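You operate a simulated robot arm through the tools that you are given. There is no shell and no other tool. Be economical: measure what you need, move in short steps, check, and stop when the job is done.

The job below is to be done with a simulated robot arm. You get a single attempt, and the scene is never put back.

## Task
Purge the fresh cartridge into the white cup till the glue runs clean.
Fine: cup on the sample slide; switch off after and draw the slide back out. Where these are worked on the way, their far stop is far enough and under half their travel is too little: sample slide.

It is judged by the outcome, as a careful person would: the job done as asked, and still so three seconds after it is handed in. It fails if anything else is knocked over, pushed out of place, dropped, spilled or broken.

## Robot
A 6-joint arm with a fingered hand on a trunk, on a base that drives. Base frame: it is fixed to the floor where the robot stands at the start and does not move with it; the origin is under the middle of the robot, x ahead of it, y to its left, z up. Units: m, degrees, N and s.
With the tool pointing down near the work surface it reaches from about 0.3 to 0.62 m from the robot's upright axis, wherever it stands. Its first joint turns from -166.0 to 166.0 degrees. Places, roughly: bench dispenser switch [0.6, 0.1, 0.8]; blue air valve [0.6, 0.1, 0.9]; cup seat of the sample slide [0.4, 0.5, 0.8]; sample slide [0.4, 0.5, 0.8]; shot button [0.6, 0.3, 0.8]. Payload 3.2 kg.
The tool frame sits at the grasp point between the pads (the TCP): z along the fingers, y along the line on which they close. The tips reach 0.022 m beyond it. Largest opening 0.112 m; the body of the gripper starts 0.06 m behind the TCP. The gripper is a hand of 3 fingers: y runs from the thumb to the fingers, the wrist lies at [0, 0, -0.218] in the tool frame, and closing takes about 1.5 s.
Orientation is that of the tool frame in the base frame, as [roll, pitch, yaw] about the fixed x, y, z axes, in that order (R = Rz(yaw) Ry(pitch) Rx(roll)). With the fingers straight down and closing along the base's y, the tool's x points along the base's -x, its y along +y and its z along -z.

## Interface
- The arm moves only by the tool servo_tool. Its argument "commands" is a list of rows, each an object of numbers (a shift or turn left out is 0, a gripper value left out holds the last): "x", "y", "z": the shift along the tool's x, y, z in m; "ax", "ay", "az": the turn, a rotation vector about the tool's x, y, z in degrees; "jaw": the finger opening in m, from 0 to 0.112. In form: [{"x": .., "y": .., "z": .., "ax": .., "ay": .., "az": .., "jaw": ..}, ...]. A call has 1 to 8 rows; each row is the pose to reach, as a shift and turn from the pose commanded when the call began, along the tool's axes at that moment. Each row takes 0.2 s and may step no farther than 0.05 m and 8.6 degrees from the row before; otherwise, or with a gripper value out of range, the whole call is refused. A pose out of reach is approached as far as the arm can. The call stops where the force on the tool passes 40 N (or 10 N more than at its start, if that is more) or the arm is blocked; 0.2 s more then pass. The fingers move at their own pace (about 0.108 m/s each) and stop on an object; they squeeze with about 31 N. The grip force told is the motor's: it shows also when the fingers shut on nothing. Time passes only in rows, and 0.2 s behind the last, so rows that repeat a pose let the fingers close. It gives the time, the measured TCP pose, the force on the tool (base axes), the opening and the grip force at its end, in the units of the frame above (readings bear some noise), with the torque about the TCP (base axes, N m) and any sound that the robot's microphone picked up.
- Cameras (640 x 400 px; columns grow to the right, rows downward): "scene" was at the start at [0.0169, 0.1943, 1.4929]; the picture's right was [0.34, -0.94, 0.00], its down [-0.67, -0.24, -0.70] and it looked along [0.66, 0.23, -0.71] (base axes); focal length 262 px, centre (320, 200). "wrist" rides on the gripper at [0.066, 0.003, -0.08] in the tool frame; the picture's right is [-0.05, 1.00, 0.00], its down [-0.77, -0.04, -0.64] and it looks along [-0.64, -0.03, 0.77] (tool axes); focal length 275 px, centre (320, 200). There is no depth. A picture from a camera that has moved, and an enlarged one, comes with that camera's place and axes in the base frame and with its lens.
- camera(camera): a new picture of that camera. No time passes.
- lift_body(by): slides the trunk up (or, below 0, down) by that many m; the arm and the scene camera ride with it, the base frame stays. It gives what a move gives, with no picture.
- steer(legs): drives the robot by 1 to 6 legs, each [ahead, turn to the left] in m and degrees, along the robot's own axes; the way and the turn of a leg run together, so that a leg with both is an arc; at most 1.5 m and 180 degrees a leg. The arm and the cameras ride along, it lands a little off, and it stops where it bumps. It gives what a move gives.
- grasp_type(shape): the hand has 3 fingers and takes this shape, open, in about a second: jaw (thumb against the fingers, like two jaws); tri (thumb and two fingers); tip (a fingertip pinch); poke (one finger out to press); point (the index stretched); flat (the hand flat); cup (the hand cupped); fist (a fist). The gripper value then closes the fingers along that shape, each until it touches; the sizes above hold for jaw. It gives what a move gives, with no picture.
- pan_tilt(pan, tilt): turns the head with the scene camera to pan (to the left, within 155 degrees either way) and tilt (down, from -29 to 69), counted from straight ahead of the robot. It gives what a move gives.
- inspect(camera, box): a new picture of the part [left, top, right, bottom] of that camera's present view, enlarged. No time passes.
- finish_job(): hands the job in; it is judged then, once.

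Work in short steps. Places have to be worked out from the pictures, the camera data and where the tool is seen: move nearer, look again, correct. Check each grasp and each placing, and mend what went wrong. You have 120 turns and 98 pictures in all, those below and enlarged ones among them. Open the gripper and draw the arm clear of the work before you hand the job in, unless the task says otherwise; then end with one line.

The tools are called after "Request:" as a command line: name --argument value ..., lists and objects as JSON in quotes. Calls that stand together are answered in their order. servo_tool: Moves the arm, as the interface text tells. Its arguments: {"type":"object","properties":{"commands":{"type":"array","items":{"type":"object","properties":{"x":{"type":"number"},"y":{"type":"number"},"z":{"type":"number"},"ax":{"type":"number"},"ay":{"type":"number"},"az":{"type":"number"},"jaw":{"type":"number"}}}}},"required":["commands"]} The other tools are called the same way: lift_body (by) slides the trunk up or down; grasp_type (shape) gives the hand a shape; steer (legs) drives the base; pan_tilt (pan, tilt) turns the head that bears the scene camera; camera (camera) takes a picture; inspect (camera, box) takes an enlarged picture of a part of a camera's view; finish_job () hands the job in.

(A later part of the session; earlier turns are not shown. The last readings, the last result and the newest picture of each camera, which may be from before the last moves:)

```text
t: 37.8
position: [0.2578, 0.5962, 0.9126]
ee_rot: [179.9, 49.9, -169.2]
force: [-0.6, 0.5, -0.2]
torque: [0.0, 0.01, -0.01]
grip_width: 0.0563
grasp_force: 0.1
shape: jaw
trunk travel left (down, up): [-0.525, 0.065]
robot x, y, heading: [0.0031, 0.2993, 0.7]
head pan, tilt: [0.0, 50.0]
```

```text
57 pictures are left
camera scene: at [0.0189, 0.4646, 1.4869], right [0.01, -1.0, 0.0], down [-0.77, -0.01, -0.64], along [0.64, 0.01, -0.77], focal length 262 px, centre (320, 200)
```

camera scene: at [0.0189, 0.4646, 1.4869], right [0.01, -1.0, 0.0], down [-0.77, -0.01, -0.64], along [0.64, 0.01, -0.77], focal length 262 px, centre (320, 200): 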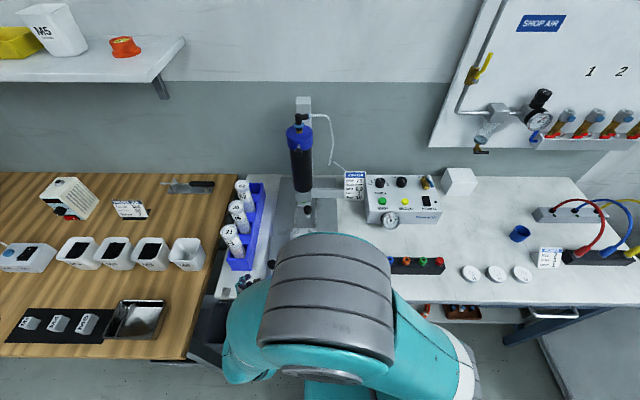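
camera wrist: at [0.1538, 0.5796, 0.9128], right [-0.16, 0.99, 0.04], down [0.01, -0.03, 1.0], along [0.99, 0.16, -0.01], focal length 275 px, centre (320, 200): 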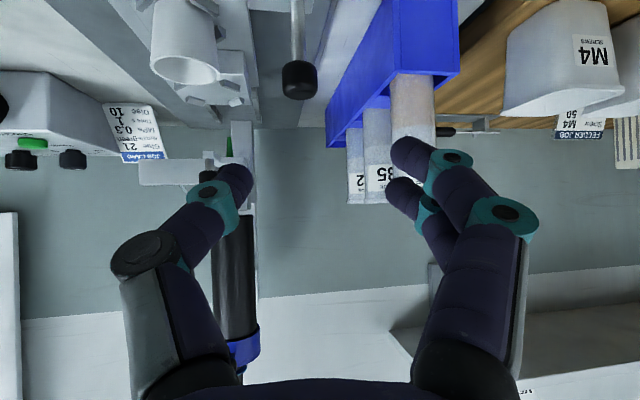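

The knob is confirmed at (0.336, 0.5975, 0.831). I advance along the fingers, first two-thirds of the way.

Request:
servo_tool --commands '[{"x": 0.013, "y": -0.0123, "z": 0.02}, {"x": 0.013, "y": -0.0123, "z": 0.05}, {"x": 0.013, "y": -0.0123, "z": 0.075}]'

Request:
camera --camera "wrist"

```text
t: 38.6
position: [0.3095, 0.5928, 0.852]
ee_rot: [-180.0, 50.0, -169.1]
force: [-0.5, 0.5, -0.3]
torque: [0.02, 0.02, -0.02]
grip_width: 0.0565
grasp_force: 0.0
shape: jaw
trunk travel left (down, up): [-0.525, 0.065]
robot x, y, heading: [0.0033, 0.2964, 0.6]
head pan, tilt: [0.0, 50.0]
```

```text
56 pictures are left
camera wrist: at [0.206, 0.5772, 0.8535], right [-0.16, 0.99, 0.04], down [0.02, -0.03, 1.0], along [0.99, 0.16, -0.01], focal length 275 px, centre (320, 200)
```

wrist: 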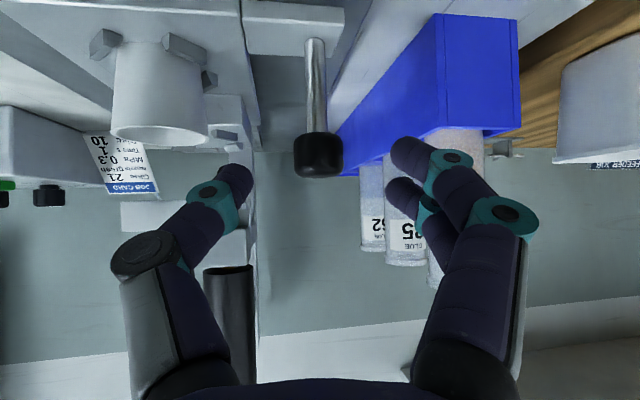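

Aligned. Advance the last 34 mm and close on the knob.

Request:
servo_tool --commands '[{"z": 0.018}, {"z": 0.034}, {"z": 0.034}]'

Request:
servo_tool --commands '[{"jaw": 0.02}, {"jaw": 0.02}, {"jaw": 0.02}, {"jaw": 0.02}]'

Request:
camera --camera "wrist"

```text
t: 39.4
position: [0.3366, 0.5985, 0.8309]
ee_rot: [179.9, 50.1, -169.2]
force: [-0.1, 0.1, 0.8]
torque: [0.02, 0.03, 0.01]
grip_width: 0.0565
grasp_force: 0.1
shape: jaw
trunk travel left (down, up): [-0.525, 0.065]
robot x, y, heading: [-0.0018, 0.2936, 0.9]
head pan, tilt: [0.0, 50.0]
```

```text
t: 40.4
position: [0.3356, 0.5982, 0.832]
ee_rot: [-179.9, 50.0, -169.2]
force: [-0.5, -0.7, -0.6]
torque: [0.01, 0.01, -0.02]
grip_width: 0.0204
grasp_force: 0.0
shape: jaw
trunk travel left (down, up): [-0.525, 0.065]
robot x, y, heading: [0.0014, 0.2941, 0.8]
head pan, tilt: [0.0, 50.0]
```

```text
55 pictures are left
camera wrist: at [0.2324, 0.5822, 0.8329], right [-0.16, 0.99, 0.04], down [0.01, -0.03, 1.0], along [0.99, 0.16, -0.01], focal length 275 px, centre (320, 200)
```

wrist: 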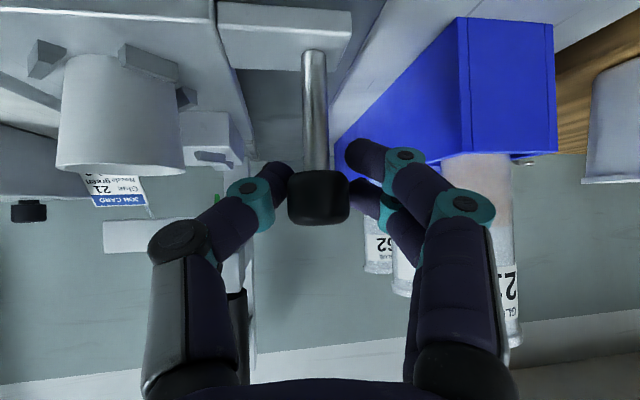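

Not yet touching; close further.

Request:
servo_tool --commands '[{"jaw": 0.0}, {"jaw": 0.0}, {"jaw": 0.0}]'

Request:
camera --camera "wrist"

```text
t: 41.2
position: [0.3388, 0.5978, 0.8307]
ee_rot: [180.0, 49.8, -169.3]
force: [13.7, 0.1, -6.7]
torque: [-0.15, 0.0, 0.08]
grip_width: 0.0044
grasp_force: 31.1
shape: jaw
trunk travel left (down, up): [-0.525, 0.065]
robot x, y, heading: [0.006, 0.2994, 0.6]
head pan, tilt: [0.0, 50.0]
```

```text
54 pictures are left
camera wrist: at [0.2342, 0.5822, 0.8323], right [-0.16, 0.99, 0.04], down [0.02, -0.03, 1.0], along [0.99, 0.16, -0.01], focal length 275 px, centre (320, 200)
```

wrist: 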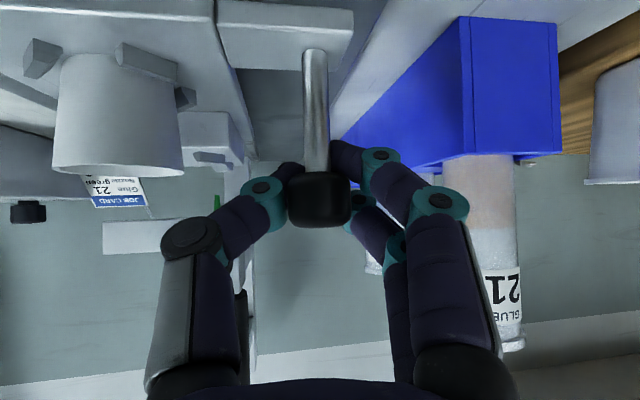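

The fingers are caged round the knob. I push in +x, first 0.06 m in small steps.

Request:
servo_tool --commands '[{"x": -0.0095, "y": -0.0026, "z": 0.0113}, {"x": -0.019, "y": -0.0052, "z": 0.0226}, {"x": -0.0285, "y": -0.0078, "z": 0.0339}, {"x": -0.038, "y": -0.0104, "z": 0.0452}]'

Request:
camera --camera "wrist"

```text
t: 42.2
position: [0.3962, 0.599, 0.8314]
ee_rot: [-180.0, 49.8, -169.2]
force: [-0.4, 0.0, 0.1]
torque: [0.01, 0.03, 0.0]
grip_width: 0.0
grasp_force: 31.3
shape: jaw
trunk travel left (down, up): [-0.525, 0.065]
robot x, y, heading: [0.0023, 0.2972, 0.6]
head pan, tilt: [0.0, 50.0]
```

```text
53 pictures are left
camera wrist: at [0.2924, 0.5822, 0.8321], right [-0.16, 0.99, 0.04], down [0.02, -0.03, 1.0], along [0.99, 0.16, -0.01], focal length 275 px, centre (320, 200)
```

wrist: 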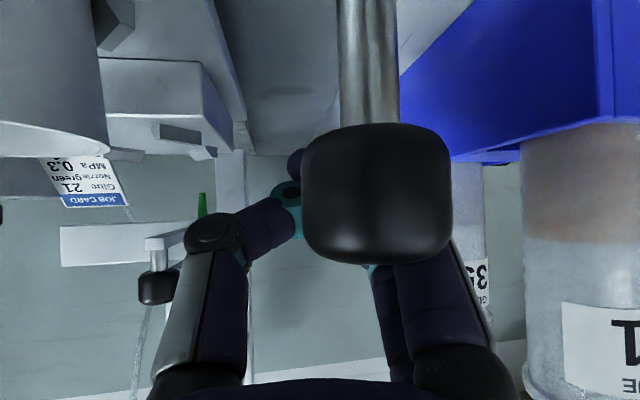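

The fingers only slipped past the knob; the slide has not moved. I open, back off in −x, then push from behind with the fingers nearly closed (a notch narrower than the knob).

Request:
servo_tool --commands '[{"jaw": 0.056}, {"jaw": 0.056}, {"jaw": 0.056}, {"jaw": 0.056}, {"x": 0.0095, "y": 0.0026, "z": -0.0113}, {"x": 0.0253, "y": 0.007, "z": -0.0302}, {"x": 0.0411, "y": 0.0113, "z": -0.049}]'

Request:
servo_tool --commands '[{"x": 0.0158, "y": 0.0044, "z": -0.0189}, {"x": 0.0317, "y": 0.0087, "z": -0.0377}, {"jaw": 0.01, "x": 0.0317, "y": 0.0087, "z": -0.0377}, {"jaw": 0.01, "x": 0.0317, "y": 0.0087, "z": -0.0377}, {"jaw": 0.01, "x": 0.0317, "y": 0.0087, "z": -0.0377}]'

Request:
camera --camera "wrist"

```text
t: 43.8
position: [0.3322, 0.5987, 0.8311]
ee_rot: [180.0, 50.1, -169.1]
force: [-0.6, 0.2, -0.9]
torque: [-0.01, -0.03, 0.01]
grip_width: 0.0552
grasp_force: 0.0
shape: jaw
trunk travel left (down, up): [-0.525, 0.065]
robot x, y, heading: [0.0035, 0.3009, 0.7]
head pan, tilt: [0.0, 50.0]
```

```text
t: 45.0
position: [0.2825, 0.5972, 0.8316]
ee_rot: [-180.0, 49.9, -169.2]
force: [-0.4, -0.6, -0.6]
torque: [0.01, 0.01, -0.01]
grip_width: 0.0102
grasp_force: 0.1
shape: jaw
trunk travel left (down, up): [-0.525, 0.065]
robot x, y, heading: [0.0026, 0.3, 0.9]
head pan, tilt: [0.0, 50.0]
```

```text
52 pictures are left
camera wrist: at [0.1778, 0.5807, 0.8326], right [-0.16, 0.99, 0.04], down [0.01, -0.03, 1.0], along [0.99, 0.16, -0.01], focal length 275 px, centre (320, 200)
```

wrist: 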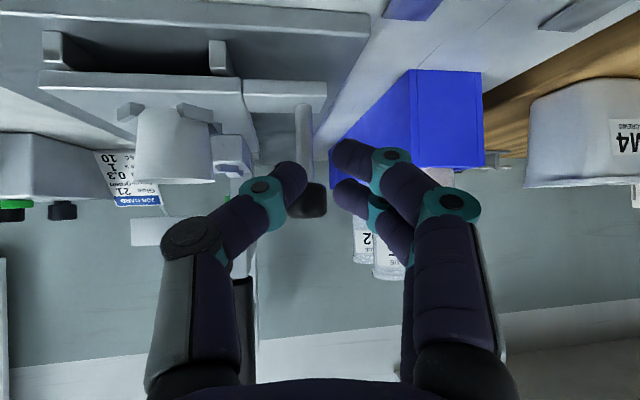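

Tips sit slightly below the knob's middle with a gap wider than the stem. I close fully, raise 12 mm, and push the knob forward.

Request:
servo_tool --commands '[{"jaw": 0.0, "x": -0.0092, "z": -0.0077}, {"jaw": 0.0, "x": -0.0092, "z": -0.0077}, {"x": -0.0155, "y": -0.0017, "z": -0.0002}, {"x": -0.0218, "y": -0.0035, "z": 0.0073}, {"x": -0.0282, "y": -0.0052, "z": 0.0149}]'

Request:
camera --camera "wrist"

```text
t: 46.2
position: [0.3099, 0.597, 0.8435]
ee_rot: [-179.9, 50.1, -169.1]
force: [-0.4, -0.1, -0.4]
torque: [0.0, -0.02, 0.02]
grip_width: 0.0001
grasp_force: 31.0
shape: jaw
trunk travel left (down, up): [-0.525, 0.065]
robot x, y, heading: [0.0031, 0.2966, 0.6]
head pan, tilt: [0.0, 50.0]
```

```text
51 pictures are left
camera wrist: at [0.2068, 0.5816, 0.845], right [-0.16, 0.99, 0.04], down [0.02, -0.03, 1.0], along [0.99, 0.16, -0.01], focal length 275 px, centre (320, 200)
```

wrist: 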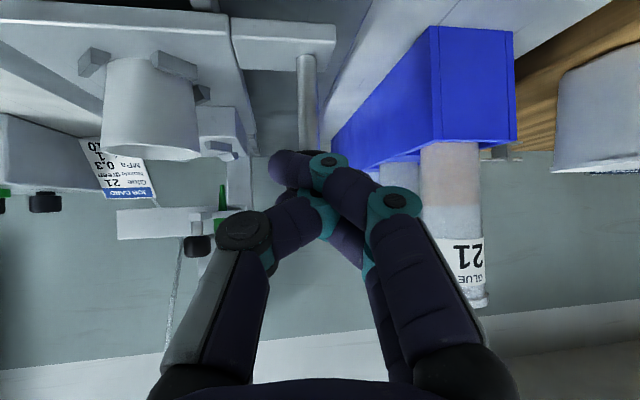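

Fingers now cover the knob. Push on gently.

Request:
servo_tool --commands '[{"x": -0.0063, "y": -0.0017, "z": 0.0075}, {"x": -0.0127, "y": -0.0035, "z": 0.0151}, {"x": -0.019, "y": -0.0052, "z": 0.0226}, {"x": -0.0253, "y": -0.007, "z": 0.0302}]'

Request:
camera --camera "wrist"

```text
t: 47.2
position: [0.3494, 0.5977, 0.8439]
ee_rot: [-180.0, 50.0, -169.3]
force: [-0.5, -2.3, 2.1]
torque: [-0.03, -0.03, -0.07]
grip_width: 0.0002
grasp_force: 31.3
shape: jaw
trunk travel left (down, up): [-0.525, 0.065]
robot x, y, heading: [0.0038, 0.2999, 0.9]
head pan, tilt: [0.0, 50.0]
```

```text
50 pictures are left
camera wrist: at [0.2457, 0.582, 0.8461], right [-0.16, 0.99, 0.04], down [0.01, -0.03, 1.0], along [0.99, 0.16, -0.01], focal length 275 px, centre (320, 200)
```

wrist: 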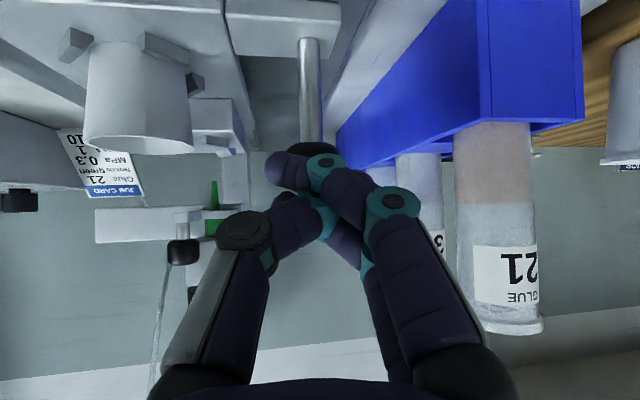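

The cup has moved about 25 mm in, so the push works. Continue 0.08 m and check the clearance under the nozzle.

Request:
servo_tool --commands '[{"x": -0.0127, "y": -0.0035, "z": 0.0151}, {"x": -0.0253, "y": -0.007, "z": 0.0302}, {"x": -0.038, "y": -0.0104, "z": 0.0452}, {"x": -0.0506, "y": -0.0139, "z": 0.0603}]'

Request:
camera --camera "wrist"

```text
t: 48.2
position: [0.4298, 0.6001, 0.8452]
ee_rot: [179.9, 50.0, -169.3]
force: [0.3, -0.9, 5.2]
torque: [-0.09, -0.1, -0.01]
grip_width: 0.0
grasp_force: 30.7
shape: jaw
trunk travel left (down, up): [-0.525, 0.065]
robot x, y, heading: [0.0037, 0.2963, 0.9]
head pan, tilt: [0.0, 50.0]
```

```text
49 pictures are left
camera wrist: at [0.3264, 0.5837, 0.8456], right [-0.16, 0.99, 0.04], down [0.01, -0.04, 1.0], along [0.99, 0.16, -0.01], focal length 275 px, centre (320, 200)
```

wrist: 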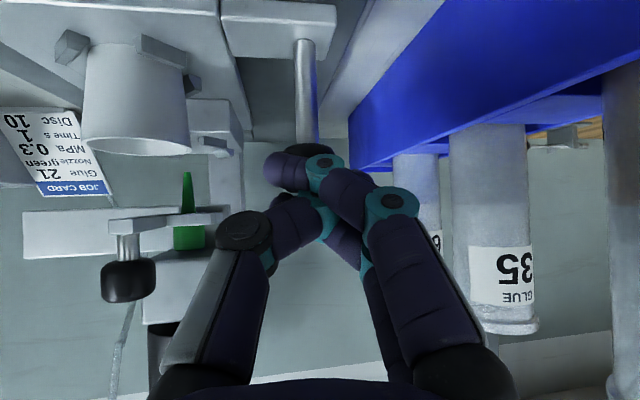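

The rim and the nozzle tip look close in height; zoom to compare before passing under.

Request:
inspect --camera "wrist" --box '[50, 110, 250, 260]'

```text
2.67 times, centred on (150, 185) of wrist
camera zoom: at [0.3264, 0.5837, 0.8456], right [-0.16, 0.99, 0.04], down [0.01, -0.04, 1.0], along [0.99, 0.16, -0.01], focal length 734 px, centre (773, 240)
```

zoom: 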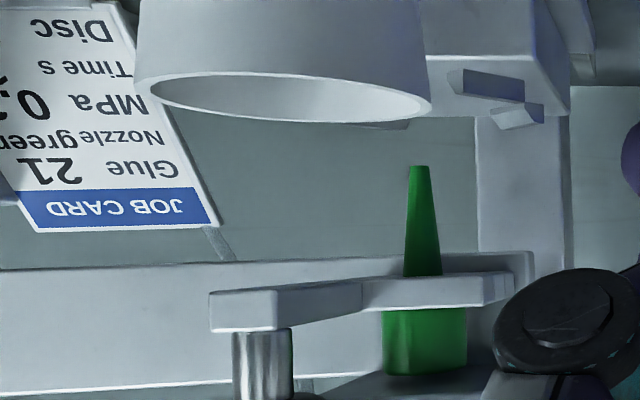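

Computed rim 0.8155 vs tip 0.8195: it clears, and about 0.072 m is left to go. Push on.

Request:
servo_tool --commands '[{"x": -0.0095, "y": -0.0026, "z": 0.0113}, {"x": -0.019, "y": -0.0052, "z": 0.0226}, {"x": -0.0285, "y": -0.0078, "z": 0.0339}]'

Request:
camera --camera "wrist"

```text
t: 49.0
position: [0.4737, 0.6014, 0.8452]
ee_rot: [179.9, 50.2, -169.4]
force: [0.5, -1.4, 11.9]
torque: [-0.16, -0.19, 0.0]
grip_width: 0.0
grasp_force: 31.2
shape: jaw
trunk travel left (down, up): [-0.525, 0.065]
robot x, y, heading: [0.0049, 0.2971, 1.0]
head pan, tilt: [0.0, 50.0]
```

```text
47 pictures are left
camera wrist: at [0.3709, 0.5842, 0.8451], right [-0.16, 0.99, 0.04], down [0.01, -0.04, 1.0], along [0.99, 0.16, -0.01], focal length 275 px, centre (320, 200)
```

wrist: 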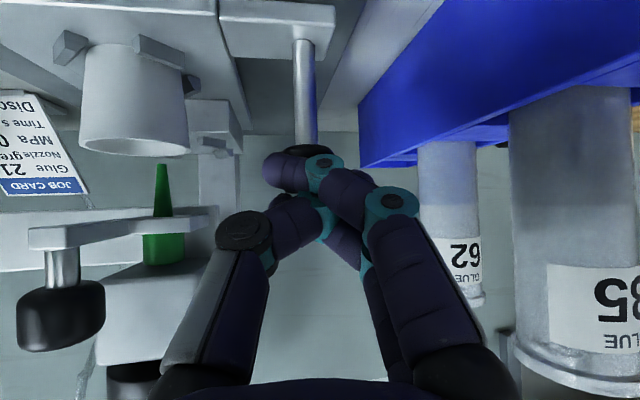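

Request:
servo_tool --commands '[{"x": -0.0063, "y": -0.0022, "z": 0.0075}, {"x": -0.0127, "y": -0.0045, "z": 0.0151}, {"x": -0.0165, "y": -0.006, "z": 0.0196}]'

Request:
camera --camera "wrist"

```text
t: 49.8
position: [0.501, 0.5998, 0.8445]
ee_rot: [-180.0, 50.0, -169.2]
force: [-1.6, -1.5, 4.8]
torque: [-0.04, -0.08, -0.06]
grip_width: 0.0
grasp_force: 31.6
shape: jaw
trunk travel left (down, up): [-0.525, 0.065]
robot x, y, heading: [0.0076, 0.2986, 0.9]
head pan, tilt: [0.0, 50.0]
```

```text
46 pictures are left
camera wrist: at [0.3968, 0.5834, 0.8456], right [-0.16, 0.99, 0.04], down [0.02, -0.03, 1.0], along [0.99, 0.16, -0.01], focal length 275 px, centre (320, 200)
```

wrist: 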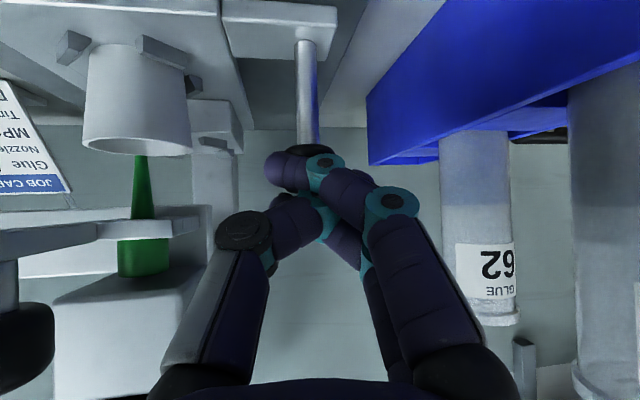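

The cup is nearly under the nozzle. I push on in small steps until the stop.

Request:
servo_tool --commands '[{"x": -0.0025, "y": -0.0007, "z": 0.003}, {"x": -0.0051, "y": -0.0014, "z": 0.006}, {"x": -0.0076, "y": -0.0021, "z": 0.009}, {"x": -0.0101, "y": -0.0028, "z": 0.012}]'

Request:
camera --camera "wrist"

Request:
inspect --camera "wrist" --box '[50, 110, 250, 260]'

```text
t: 50.7
position: [0.5066, 0.5997, 0.844]
ee_rot: [-179.9, 49.7, -168.6]
force: [-23.1, -4.4, 15.6]
torque: [-0.11, -0.02, -0.06]
grip_width: 0.0
grasp_force: 31.4
shape: jaw
trunk travel left (down, up): [-0.525, 0.065]
robot x, y, heading: [0.0018, 0.3008, 1.3]
head pan, tilt: [0.0, 50.0]
stopped in row 4: the force on the tool passed its limit at 48 N (the readings are from after the stop); the commanded pose is now the measured one
```

```text
45 pictures are left
camera wrist: at [0.4035, 0.5827, 0.8456], right [-0.16, 0.99, 0.03], down [0.02, -0.03, 1.0], along [0.99, 0.17, -0.01], focal length 275 px, centre (320, 200)
```

wrist: 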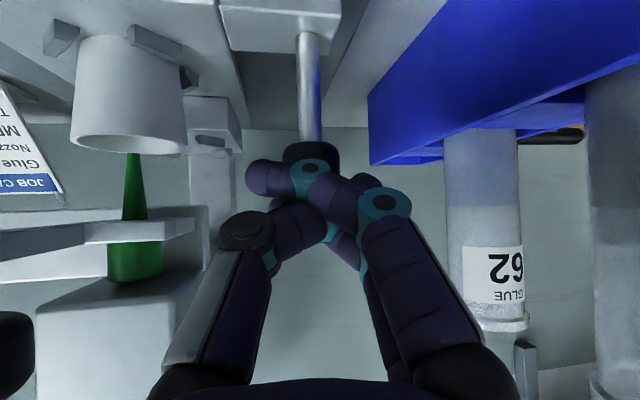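

```text
2.67 times, centred on (150, 185) of wrist
camera zoom: at [0.4035, 0.5827, 0.8456], right [-0.16, 0.99, 0.03], down [0.02, -0.03, 1.0], along [0.99, 0.17, -0.01], focal length 734 px, centre (773, 240)
```

zoom: 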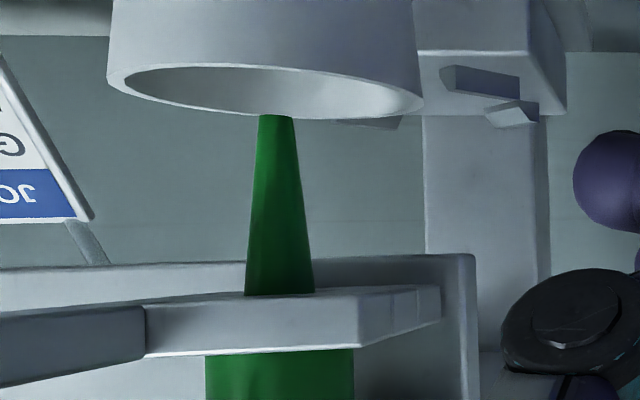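

The slide is at its far stop with the nozzle over the cup's middle. I withdraw the hand in −x.

Request:
servo_tool --commands '[{"x": 0.0158, "y": 0.0044, "z": -0.0189}, {"x": 0.038, "y": 0.0104, "z": -0.0452}, {"x": 0.0633, "y": 0.0174, "z": -0.0754}, {"x": 0.0886, "y": 0.0244, "z": -0.1056}, {"x": 0.114, "y": 0.0313, "z": -0.1357}, {"x": 0.114, "y": 0.0313, "z": -0.1757}, {"x": 0.09, "y": 0.0313, "z": -0.2157}]'

Request:
camera --camera "wrist"

```text
t: 52.3
position: [0.2893, 0.5884, 0.9113]
ee_rot: [-179.8, 49.7, -168.7]
force: [-0.1, -0.2, 0.0]
torque: [-0.02, 0.02, -0.01]
grip_width: 0.0
grasp_force: 31.1
shape: jaw
trunk travel left (down, up): [-0.525, 0.065]
robot x, y, heading: [0.0035, 0.2997, 0.9]
head pan, tilt: [0.0, 50.0]
```

```text
43 pictures are left
camera wrist: at [0.1857, 0.5725, 0.9138], right [-0.16, 0.99, 0.03], down [0.02, -0.03, 1.0], along [0.99, 0.16, -0.02], focal length 275 px, centre (320, 200)
```

wrist: 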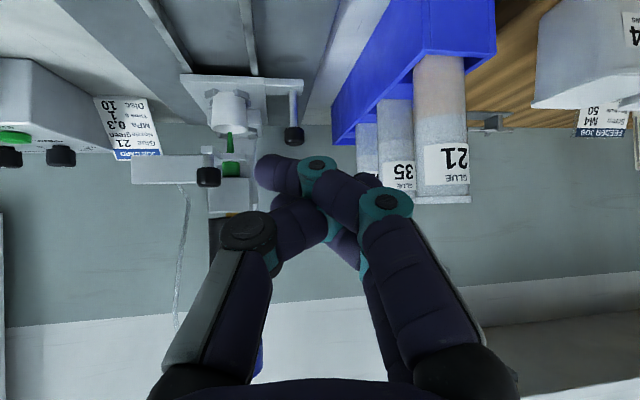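

Now untilt the hand and move over toward the control panel.

Request:
servo_tool --commands '[{"ax": 3.9, "az": 3.3, "z": -0.03}, {"ax": 7.6, "az": 6.4, "z": -0.05}]'

Request:
servo_tool --commands '[{"ay": 8, "y": -0.04}, {"ay": 16, "y": -0.08}, {"ay": 24, "y": -0.12}, {"ay": 32, "y": -0.16}, {"ay": 40, "y": -0.2}, {"ay": 48, "y": -0.24}, {"ay": 49.7, "y": -0.28}, {"ay": 49.7, "y": -0.32}]'

Request:
grasp_type --shape "poke"

Request:
camera --camera "wrist"

```text
t: 52.9
position: [0.2494, 0.5809, 0.9447]
ee_rot: [-179.7, 49.7, -178.8]
force: [0.9, -0.7, 0.3]
torque: [0.03, -0.01, -0.01]
grip_width: 0.0001
grasp_force: 30.7
shape: jaw
trunk travel left (down, up): [-0.525, 0.065]
robot x, y, heading: [0.002, 0.2972, 0.9]
head pan, tilt: [0.0, 50.0]
```

```text
t: 54.7
position: [0.2519, 0.2575, 0.9491]
ee_rot: [-179.9, -0.1, -178.9]
force: [-0.2, 0.0, 0.3]
torque: [-0.04, -0.02, -0.02]
grip_width: 0.0
grasp_force: 31.2
shape: jaw
out of reach, approached as far as the arm can: row 3, 4, 5, 6
trunk travel left (down, up): [-0.525, 0.065]
robot x, y, heading: [0.0026, 0.2961, 0.8]
head pan, tilt: [0.0, 50.0]
```

```text
t: 55.6
position: [0.2524, 0.259, 0.9493]
ee_rot: [-179.8, -0.1, -178.8]
force: [0.6, 0.0, -0.3]
torque: [-0.01, 0.0, 0.02]
grip_width: 0.0
grasp_force: 0.0
shape: poke
trunk travel left (down, up): [-0.525, 0.065]
robot x, y, heading: [0.0027, 0.2978, 1.0]
head pan, tilt: [0.0, 50.0]
```

```text
42 pictures are left
camera wrist: at [0.1855, 0.2609, 1.0296], right [0.03, 1.0, 0.0], down [0.77, -0.02, 0.64], along [0.64, -0.02, -0.77], focal length 275 px, centre (320, 200)
```

wrist: 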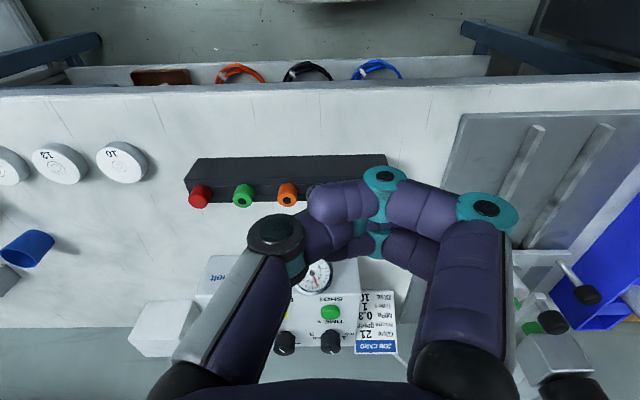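

Request:
servo_tool --commands '[{"jaw": 0.112}, {"jaw": 0.112}, {"jaw": 0.112}, {"jaw": 0.112}, {"jaw": 0.112}]'

Request:
camera --camera "wrist"

```text
t: 56.8
position: [0.2525, 0.2583, 0.9486]
ee_rot: [-179.7, -0.1, -178.8]
force: [-0.8, 0.1, 0.7]
torque: [0.03, 0.0, -0.01]
grip_width: 0.0001
grasp_force: 0.1
shape: poke
trunk travel left (down, up): [-0.525, 0.065]
robot x, y, heading: [0.0014, 0.2962, 1.0]
head pan, tilt: [0.0, 50.0]
```

```text
41 pictures are left
camera wrist: at [0.1855, 0.2607, 1.0296], right [0.03, 1.0, 0.0], down [0.77, -0.02, 0.64], along [0.64, -0.02, -0.77], focal length 275 px, centre (320, 200)
```

wrist: 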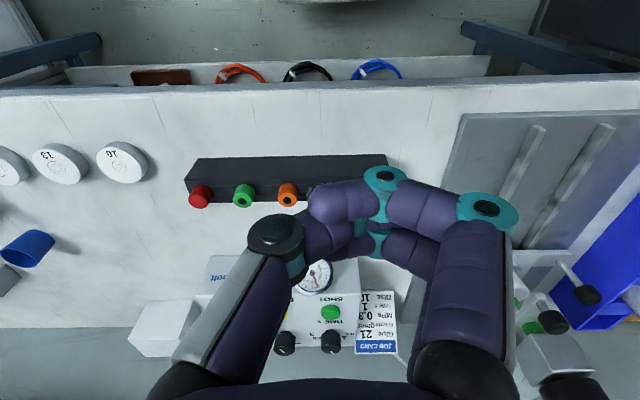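

Poke is curled; I try "point", with the index stretched, to see which tip is clear.

Request:
grasp_type --shape "point"

Request:
camera --camera "wrist"

```text
t: 57.7
position: [0.2528, 0.258, 0.9487]
ee_rot: [-179.7, 0.0, -178.9]
force: [-0.3, -0.2, 0.7]
torque: [0.01, 0.0, -0.01]
grip_width: 0.0
grasp_force: 0.1
shape: point
trunk travel left (down, up): [-0.525, 0.065]
robot x, y, heading: [0.0055, 0.2906, 1.1]
head pan, tilt: [0.0, 50.0]
```

```text
40 pictures are left
camera wrist: at [0.1855, 0.2607, 1.0296], right [0.03, 1.0, 0.0], down [0.77, -0.02, 0.64], along [0.64, -0.02, -0.77], focal length 275 px, centre (320, 200)
```

wrist: 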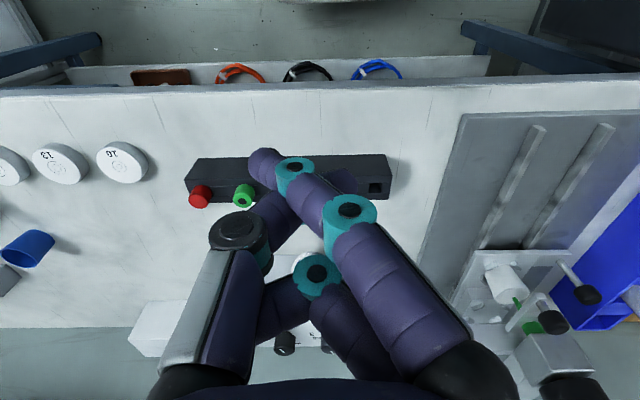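

Index tip is roughly at TCP + (0, −0.026) and 0.025 below it. I move near the panel to study the switch, valve and index tip.

Request:
servo_tool --commands '[{"x": -0.045, "y": -0.01}, {"x": -0.09, "y": -0.02}, {"x": -0.135, "y": -0.03}, {"x": -0.18, "y": -0.04}, {"x": -0.225, "y": -0.05}, {"x": -0.24, "y": -0.05}]'

Request:
camera --camera "wrist"

Request:
inspect --camera "wrist" --box '[120, 110, 340, 280]'

```text
t: 59.1
position: [0.4973, 0.2149, 0.9464]
ee_rot: [-179.8, 0.0, -178.8]
force: [-0.3, 0.1, 0.2]
torque: [-0.02, 0.0, 0.04]
grip_width: 0.0002
grasp_force: 0.2
shape: point
trunk travel left (down, up): [-0.525, 0.065]
robot x, y, heading: [0.0003, 0.2927, 1.2]
head pan, tilt: [0.0, 50.0]
```

```text
39 pictures are left
camera wrist: at [0.4296, 0.2174, 1.0263], right [0.03, 1.0, 0.0], down [0.77, -0.02, 0.64], along [0.63, -0.02, -0.77], focal length 275 px, centre (320, 200)
```

wrist: 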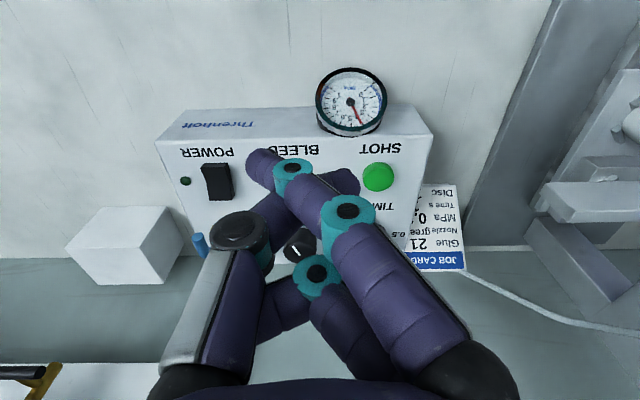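

```text
2.35 times, centred on (230, 195) of wrist
camera zoom: at [0.4296, 0.2174, 1.0263], right [0.03, 1.0, 0.0], down [0.77, -0.02, 0.64], along [0.63, -0.02, -0.77], focal length 648 px, centre (532, 212)
```

zoom: 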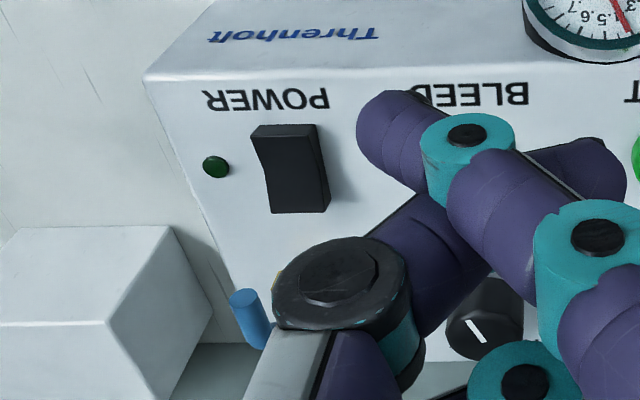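

Request:
inspect --camera "wrist" --box '[170, 140, 270, 225]'

```text
4.71 times, centred on (220, 182) of wrist
camera zoom: at [0.4296, 0.2174, 1.0263], right [0.03, 1.0, 0.0], down [0.77, -0.02, 0.64], along [0.63, -0.02, -0.77], focal length 1295 px, centre (791, 282)
```

zoom: 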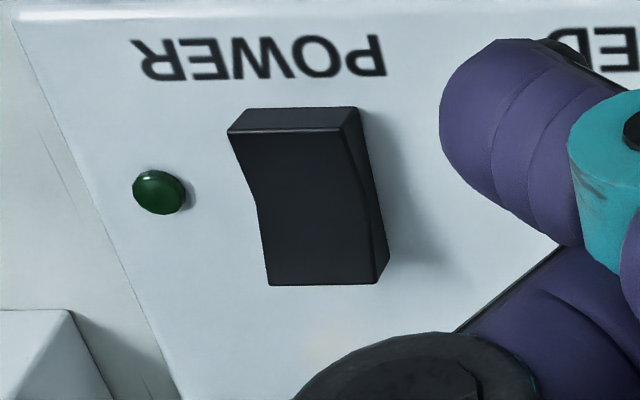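

The rocker's two ends look nearly level, and the blue lever stands just behind it. I'll press with the hand tilted 25° so the finger comes in from the front. First I hover by the near end and look.

Request:
servo_tool --commands '[{"x": -0.02, "y": -0.025, "ay": -8}, {"x": -0.04, "y": -0.05, "ay": -16}, {"x": -0.0575, "y": -0.074, "z": 0.01, "ay": -24}, {"x": -0.0575, "y": -0.074, "z": 0.04, "ay": -25}]'

Request:
camera --camera "wrist"

Request:
camera --camera "scene"

```text
t: 60.1
position: [0.5545, 0.1406, 0.9064]
ee_rot: [-179.7, 25.0, -178.7]
force: [0.3, 0.2, -0.3]
torque: [-0.01, -0.03, 0.01]
grip_width: 0.0001
grasp_force: 0.0
shape: point
trunk travel left (down, up): [-0.525, 0.065]
robot x, y, heading: [0.0057, 0.2962, 1.0]
head pan, tilt: [0.0, 50.0]
```

```text
36 pictures are left
camera wrist: at [0.4595, 0.1429, 0.9514], right [0.02, 1.0, 0.02], down [0.43, -0.02, 0.9], along [0.9, -0.01, -0.43], focal length 275 px, centre (320, 200)
```

wrist: 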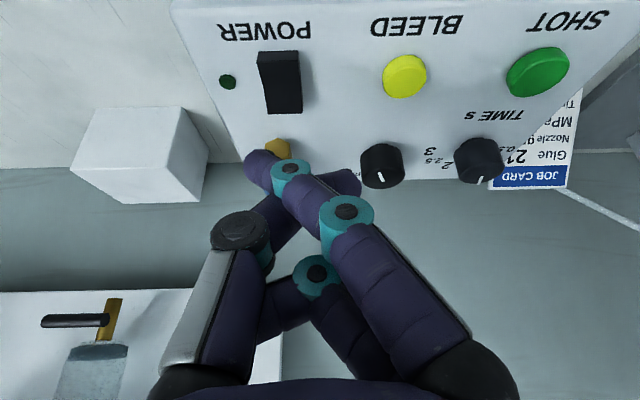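

```text
35 pictures are left
camera scene: at [0.0181, 0.4644, 1.4869], right [0.02, -1.0, 0.0], down [-0.77, -0.01, -0.64], along [0.64, 0.01, -0.77], focal length 262 px, centre (320, 200)
```

scene: 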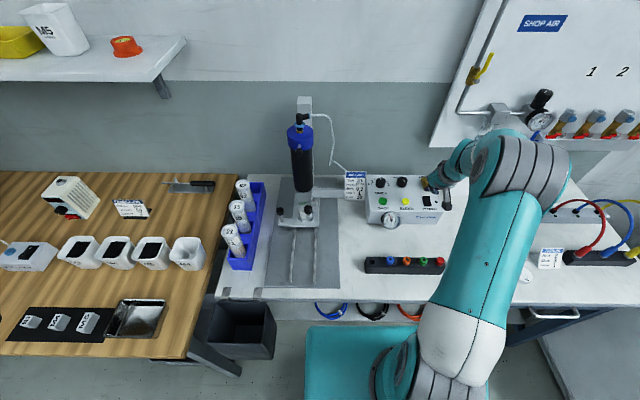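

Request:
inspect --camera "scene" --box '[360, 150, 480, 240]'

```text
4.44 times, centred on (420, 195) of scene
camera zoom: at [0.0181, 0.4644, 1.4869], right [0.02, -1.0, 0.0], down [-0.77, -0.01, -0.64], along [0.64, 0.01, -0.77], focal length 1162 px, centre (-124, 222)
```

zoom: 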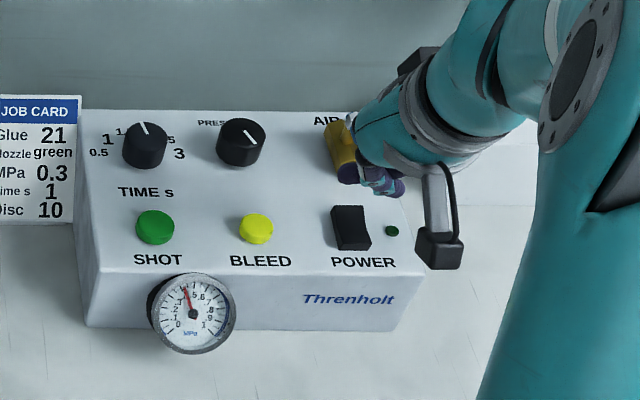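

Clear view. I press the near end of the rocker: lower straight down in small steps, watching the force.

Request:
servo_tool --commands '[{"x": 0.0058, "z": 0.0194}, {"x": 0.0142, "z": 0.0376}, {"x": 0.0184, "z": 0.0466}, {"x": 0.0206, "z": 0.0511}, {"x": 0.0227, "z": 0.0557}]'

Request:
inspect --camera "scene" --box '[360, 150, 480, 240]'

```text
t: 61.3
position: [0.5577, 0.1428, 0.8449]
ee_rot: [-179.8, 24.9, -178.9]
force: [-0.1, -0.1, 0.2]
torque: [-0.03, 0.01, 0.0]
grip_width: 0.0
grasp_force: 0.0
shape: point
trunk travel left (down, up): [-0.525, 0.065]
robot x, y, heading: [0.0036, 0.2997, 0.8]
head pan, tilt: [0.0, 50.0]
```

```text
4.44 times, centred on (420, 195) of scene
camera zoom: at [0.0179, 0.4645, 1.4869], right [0.02, -1.0, 0.0], down [-0.77, -0.01, -0.64], along [0.64, 0.01, -0.77], focal length 1162 px, centre (-124, 222)
```

zoom: 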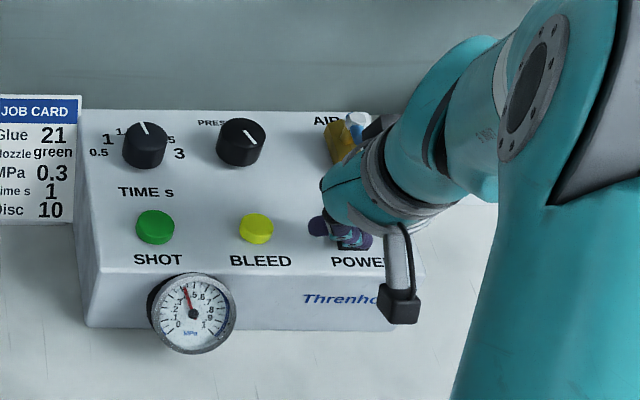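

Request:
camera --camera "wrist"

Request:
inspect --camera "scene" --box '[410, 185, 440, 210]'

```text
32 pictures are left
camera wrist: at [0.4632, 0.1447, 0.8912], right [0.02, 1.0, 0.02], down [0.43, -0.02, 0.9], along [0.9, -0.01, -0.43], focal length 275 px, centre (320, 200)
```

wrist: 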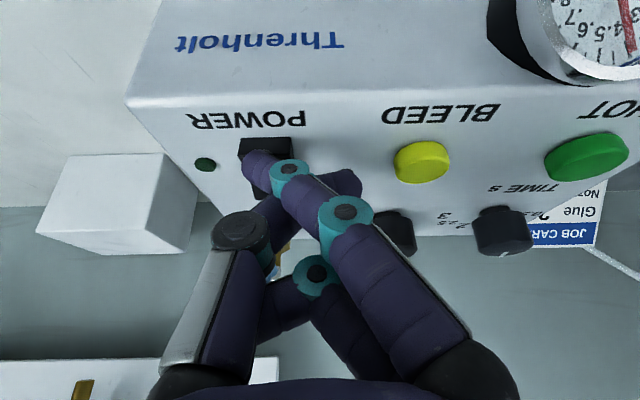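

```text
16.00 times, centred on (425, 198) of scene
camera zoom: at [0.0179, 0.4645, 1.4869], right [0.02, -1.0, 0.0], down [-0.77, -0.01, -0.64], along [0.64, 0.01, -0.77], focal length 4185 px, centre (-1360, 240)
```

zoom: 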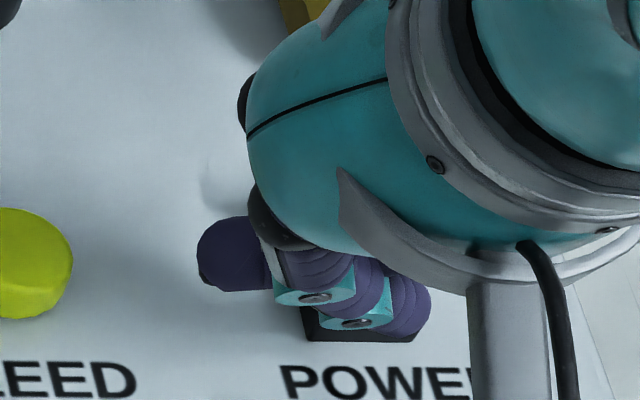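

The tip is over the rocker, just above it. Press down in 3 mm steps.

Request:
servo_tool --commands '[{"x": 0.0013, "z": 0.0027}, {"x": 0.0025, "z": 0.0054}, {"x": 0.0038, "z": 0.0082}, {"x": 0.0051, "z": 0.0109}, {"x": 0.0059, "z": 0.0127}]'

```text
t: 62.5
position: [0.5572, 0.1441, 0.8326]
ee_rot: [-179.8, 25.0, -178.8]
force: [-6.1, 6.0, 11.5]
torque: [-0.2, 0.14, -0.17]
grip_width: 0.0002
grasp_force: 0.1
shape: point
trunk travel left (down, up): [-0.525, 0.065]
robot x, y, heading: [0.0053, 0.297, 1.0]
head pan, tilt: [0.0, 50.0]
```

Request:
servo_tool --commands '[{"x": 0.0013, "z": 0.0027}, {"x": 0.0025, "z": 0.0054}]'

Request:
inspect --camera "wrist" --box '[170, 80, 350, 220]'

```text
t: 63.1
position: [0.5581, 0.1455, 0.8298]
ee_rot: [-179.6, 25.4, -178.6]
force: [-0.3, 14.2, 31.4]
torque: [-0.73, 0.17, -0.08]
grip_width: 0.1059
grasp_force: 0.0
shape: point
trunk travel left (down, up): [-0.525, 0.065]
robot x, y, heading: [0.0054, 0.2971, 1.1]
head pan, tilt: [0.0, 50.0]
```

```text
2.86 times, centred on (260, 150) of wrist
camera zoom: at [0.4629, 0.1472, 0.8744], right [0.02, 1.0, 0.01], down [0.43, -0.02, 0.9], along [0.9, -0.01, -0.43], focal length 786 px, centre (491, 343)
```

zoom: 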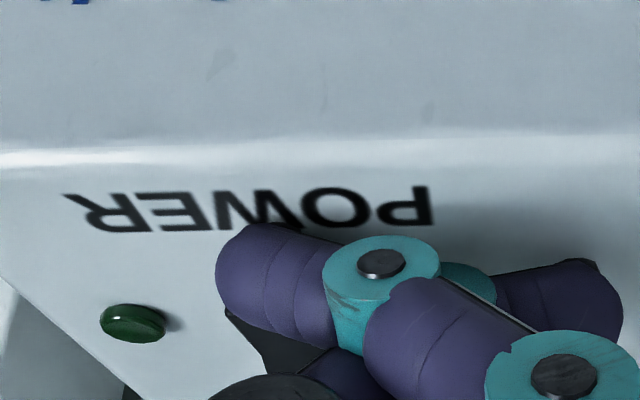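

LED still dark, and the fingertip is at the front edge of the rocker on the panel. I raise, shift 12 mm forward, and press the near half properly.

Request:
servo_tool --commands '[{"x": -0.0106, "z": -0.0227}, {"x": -0.0215, "y": 0.004, "z": -0.0176}, {"x": -0.0151, "y": 0.004, "z": -0.004}, {"x": -0.013, "y": 0.004, "z": 0.0005}, {"x": -0.0109, "y": 0.004, "z": 0.005}]'

Request:
inspect --camera "wrist" --box '[170, 80, 350, 220]'

```text
t: 64.3
position: [0.5673, 0.1485, 0.8275]
ee_rot: [-179.7, 25.2, -178.6]
force: [-4.2, 5.9, 27.6]
torque: [-1.05, 0.3, -0.2]
grip_width: 0.1058
grasp_force: 0.0
shape: point
trunk travel left (down, up): [-0.525, 0.065]
robot x, y, heading: [0.0048, 0.3003, 0.9]
head pan, tilt: [0.0, 50.0]
```

```text
2.86 times, centred on (260, 150) of wrist
camera zoom: at [0.4725, 0.15, 0.8731], right [0.02, 1.0, 0.01], down [0.43, -0.02, 0.9], along [0.9, -0.01, -0.43], focal length 786 px, centre (491, 343)
```

zoom: 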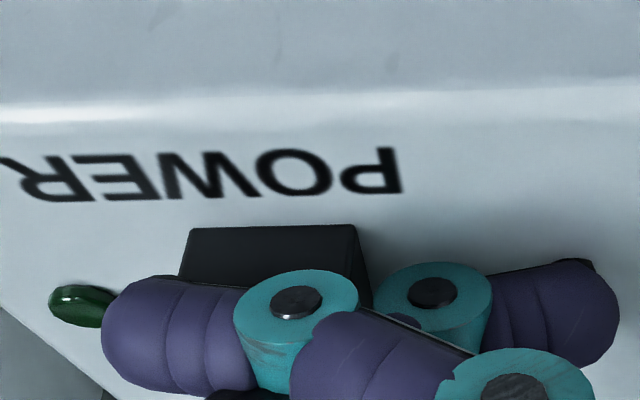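

The stretched index folds sideways under load. I lift off and switch to a fingertip pinch, closed, as a stiffer pusher.

Request:
servo_tool --commands '[{"x": -0.0127, "z": -0.0272}, {"x": -0.0233, "z": -0.0498}, {"x": -0.0338, "z": -0.0725}, {"x": -0.0338, "z": -0.0925}]'

Request:
grasp_type --shape "tip"

Request:
servo_tool --commands '[{"jaw": 0.0}, {"jaw": 0.0}, {"jaw": 0.0}, {"jaw": 0.0}, {"jaw": 0.0}, {"jaw": 0.0}, {"jaw": 0.0}]'

Request:
camera --camera "wrist"

```text
t: 65.3
position: [0.5623, 0.1459, 0.9237]
ee_rot: [-179.8, 24.9, -178.8]
force: [0.0, -0.3, 0.5]
torque: [-0.01, -0.03, 0.02]
grip_width: 0.1057
grasp_force: 0.1
shape: point
trunk travel left (down, up): [-0.525, 0.065]
robot x, y, heading: [0.0067, 0.2989, 1.2]
head pan, tilt: [0.0, 50.0]
```

```text
t: 66.2
position: [0.5631, 0.1454, 0.9239]
ee_rot: [-179.8, 25.0, -178.8]
force: [0.1, -0.4, -0.3]
torque: [0.0, -0.02, -0.02]
grip_width: 0.0801
grasp_force: 0.0
shape: tip
trunk travel left (down, up): [-0.525, 0.065]
robot x, y, heading: [0.0033, 0.2943, 0.8]
head pan, tilt: [0.0, 50.0]
```

```text
t: 67.8
position: [0.564, 0.1454, 0.9243]
ee_rot: [-179.8, 25.0, -178.8]
force: [0.9, -0.5, -1.3]
torque: [0.01, 0.02, 0.04]
grip_width: 0.0
grasp_force: 30.7
shape: tip
trunk travel left (down, up): [-0.525, 0.065]
robot x, y, heading: [0.0012, 0.2955, 0.8]
head pan, tilt: [0.0, 50.0]
```

```text
28 pictures are left
camera wrist: at [0.4677, 0.1478, 0.9693], right [0.02, 1.0, 0.02], down [0.43, -0.02, 0.9], along [0.9, -0.01, -0.43], focal length 275 px, centre (320, 200)
```

wrist: 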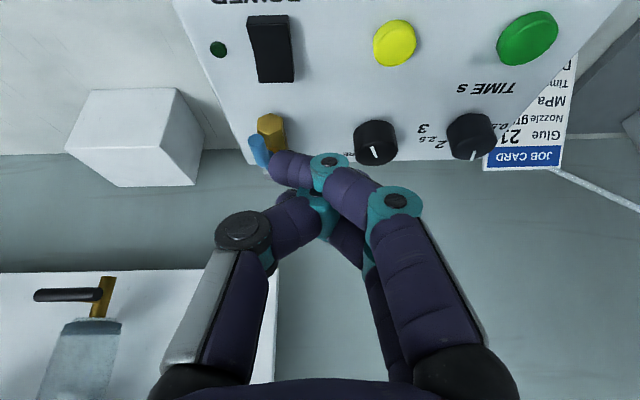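

I press the near half again with this stiffer tip, aiming the tip at (0.569, 0.115).

Request:
servo_tool --commands '[{"x": 0.0127, "y": -0.016, "z": 0.0272}, {"x": 0.0254, "y": -0.016, "z": 0.0544}, {"x": 0.0317, "y": -0.016, "z": 0.068}, {"x": 0.0338, "y": -0.016, "z": 0.0725}, {"x": 0.0359, "y": -0.016, "z": 0.077}, {"x": 0.0381, "y": -0.016, "z": 0.0815}, {"x": 0.0402, "y": -0.016, "z": 0.0861}]'

Request:
camera --camera "wrist"

```text
t: 69.5
position: [0.5614, 0.1318, 0.8346]
ee_rot: [-179.5, 25.6, -178.6]
force: [-17.2, 6.8, 27.3]
torque: [-0.42, 0.12, -0.32]
grip_width: 0.0
grasp_force: 31.0
shape: tip
trunk travel left (down, up): [-0.525, 0.065]
robot x, y, heading: [0.0005, 0.3008, 1.0]
head pan, tilt: [0.0, 50.0]
stopped in row 7: the force on the tool passed its limit at 43 N (the readings are from after the stop); the commanded pose is now the measured one
```

```text
27 pictures are left
camera wrist: at [0.4654, 0.1332, 0.8788], right [0.02, 1.0, 0.01], down [0.42, -0.02, 0.91], along [0.91, -0.01, -0.42], focal length 275 px, centre (320, 200)
```

wrist: 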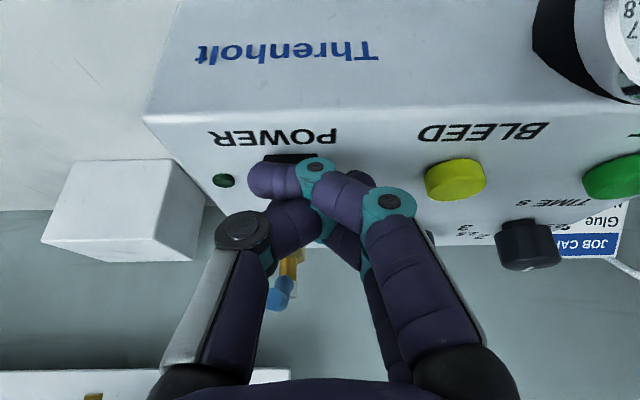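

The near half does not switch, so the far half must be ON. I raise, tilt to 40° to keep clear of the blue lever, and hover over the far half.

Request:
servo_tool --commands '[{"x": -0.0169, "z": -0.0362}, {"x": -0.0169, "z": -0.0362, "ay": -8}, {"x": -0.0302, "y": -0.002, "z": -0.03, "ay": -15}]'

Request:
camera --camera "wrist"

```text
t: 70.3
position: [0.6107, 0.1255, 0.8951]
ee_rot: [-179.6, 39.2, -178.7]
force: [-0.1, -0.9, -0.6]
torque: [0.0, 0.01, -0.01]
grip_width: 0.0
grasp_force: 31.1
shape: tip
out of reach, approached as far as the arm can: row 3
trunk travel left (down, up): [-0.525, 0.065]
robot x, y, heading: [-0.0008, 0.2966, 1.2]
head pan, tilt: [0.0, 50.0]
```

```text
26 pictures are left
camera wrist: at [0.508, 0.1277, 0.9153], right [0.02, 1.0, 0.02], down [0.2, -0.03, 0.98], along [0.98, -0.02, -0.2], focal length 275 px, centre (320, 200)
```

wrist: 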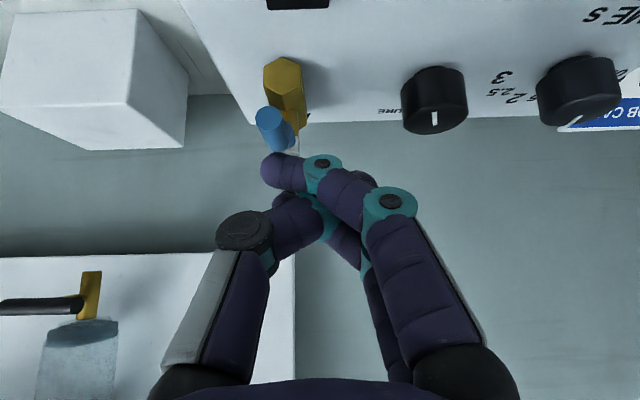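

The arm could not make that pose and drifted forward, above the lever with no contact. I untilt back to 25°, lifting a little, and check where it is.

Request:
servo_tool --commands '[{"x": 0.0, "z": -0.02}, {"x": 0.0, "z": -0.03, "ay": 8}, {"x": 0.0, "z": -0.03, "ay": 15}]'

```text
t: 71.1
position: [0.59, 0.1262, 0.9169]
ee_rot: [-179.6, 25.2, -178.7]
force: [0.2, 0.1, 0.4]
torque: [-0.01, 0.0, 0.0]
grip_width: 0.0
grasp_force: 31.2
shape: tip
out of reach, approached as far as the arm can: row 1
trunk travel left (down, up): [-0.525, 0.065]
robot x, y, heading: [0.0023, 0.2966, 1.1]
head pan, tilt: [0.0, 50.0]
```

At 25° it's reachable again. The straight open thumb is a better pusher: with the jaw open 0.10 m, the thumb lands on the switch and the other fingers fall between BLEED and SHOT. I shift right in y and open the jaw shape while still high.

Request:
servo_tool --commands '[{"x": 0.0, "y": 0.025, "z": -0.01}, {"x": 0.01, "y": 0.051, "z": -0.0047}]'

Request:
grasp_type --shape "jaw"

Request:
servo_tool --commands '[{"jaw": 0.1}, {"jaw": 0.1}, {"jaw": 0.1}, {"jaw": 0.1}, {"jaw": 0.1}, {"jaw": 0.1}]'

Request:
camera --camera "wrist"

```text
t: 71.7
position: [0.5778, 0.1777, 0.9172]
ee_rot: [-179.7, 25.2, -178.6]
force: [-0.2, 0.5, 0.5]
torque: [0.02, 0.02, -0.03]
grip_width: 0.0002
grasp_force: 31.3
shape: tip
trunk travel left (down, up): [-0.525, 0.065]
robot x, y, heading: [0.0044, 0.2978, 0.9]
head pan, tilt: [0.0, 50.0]
```

```text
t: 72.6
position: [0.5781, 0.1757, 0.9163]
ee_rot: [-179.7, 25.2, -178.6]
force: [0.5, 0.5, -1.0]
torque: [0.01, -0.01, -0.02]
grip_width: 0.112
grasp_force: 0.0
shape: jaw
trunk travel left (down, up): [-0.525, 0.065]
robot x, y, heading: [0.0064, 0.2971, 1.0]
head pan, tilt: [0.0, 50.0]
```

```text
t: 74.0
position: [0.5795, 0.1764, 0.917]
ee_rot: [-179.7, 25.2, -178.7]
force: [0.6, -0.5, 0.0]
torque: [-0.01, -0.05, 0.01]
grip_width: 0.1002
grasp_force: 0.3
shape: jaw
trunk travel left (down, up): [-0.525, 0.065]
robot x, y, heading: [0.0029, 0.2967, 1.1]
head pan, tilt: [0.0, 50.0]
```

```text
25 pictures are left
camera wrist: at [0.4832, 0.1788, 0.9615], right [0.02, 1.0, 0.01], down [0.43, -0.02, 0.9], along [0.9, -0.01, -0.43], focal length 275 px, centre (320, 200)
```

wrist: 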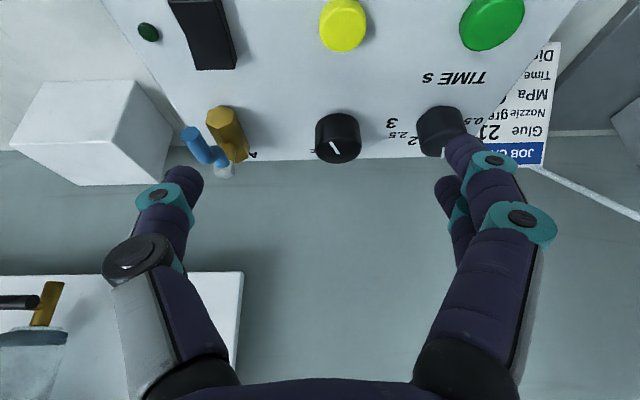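

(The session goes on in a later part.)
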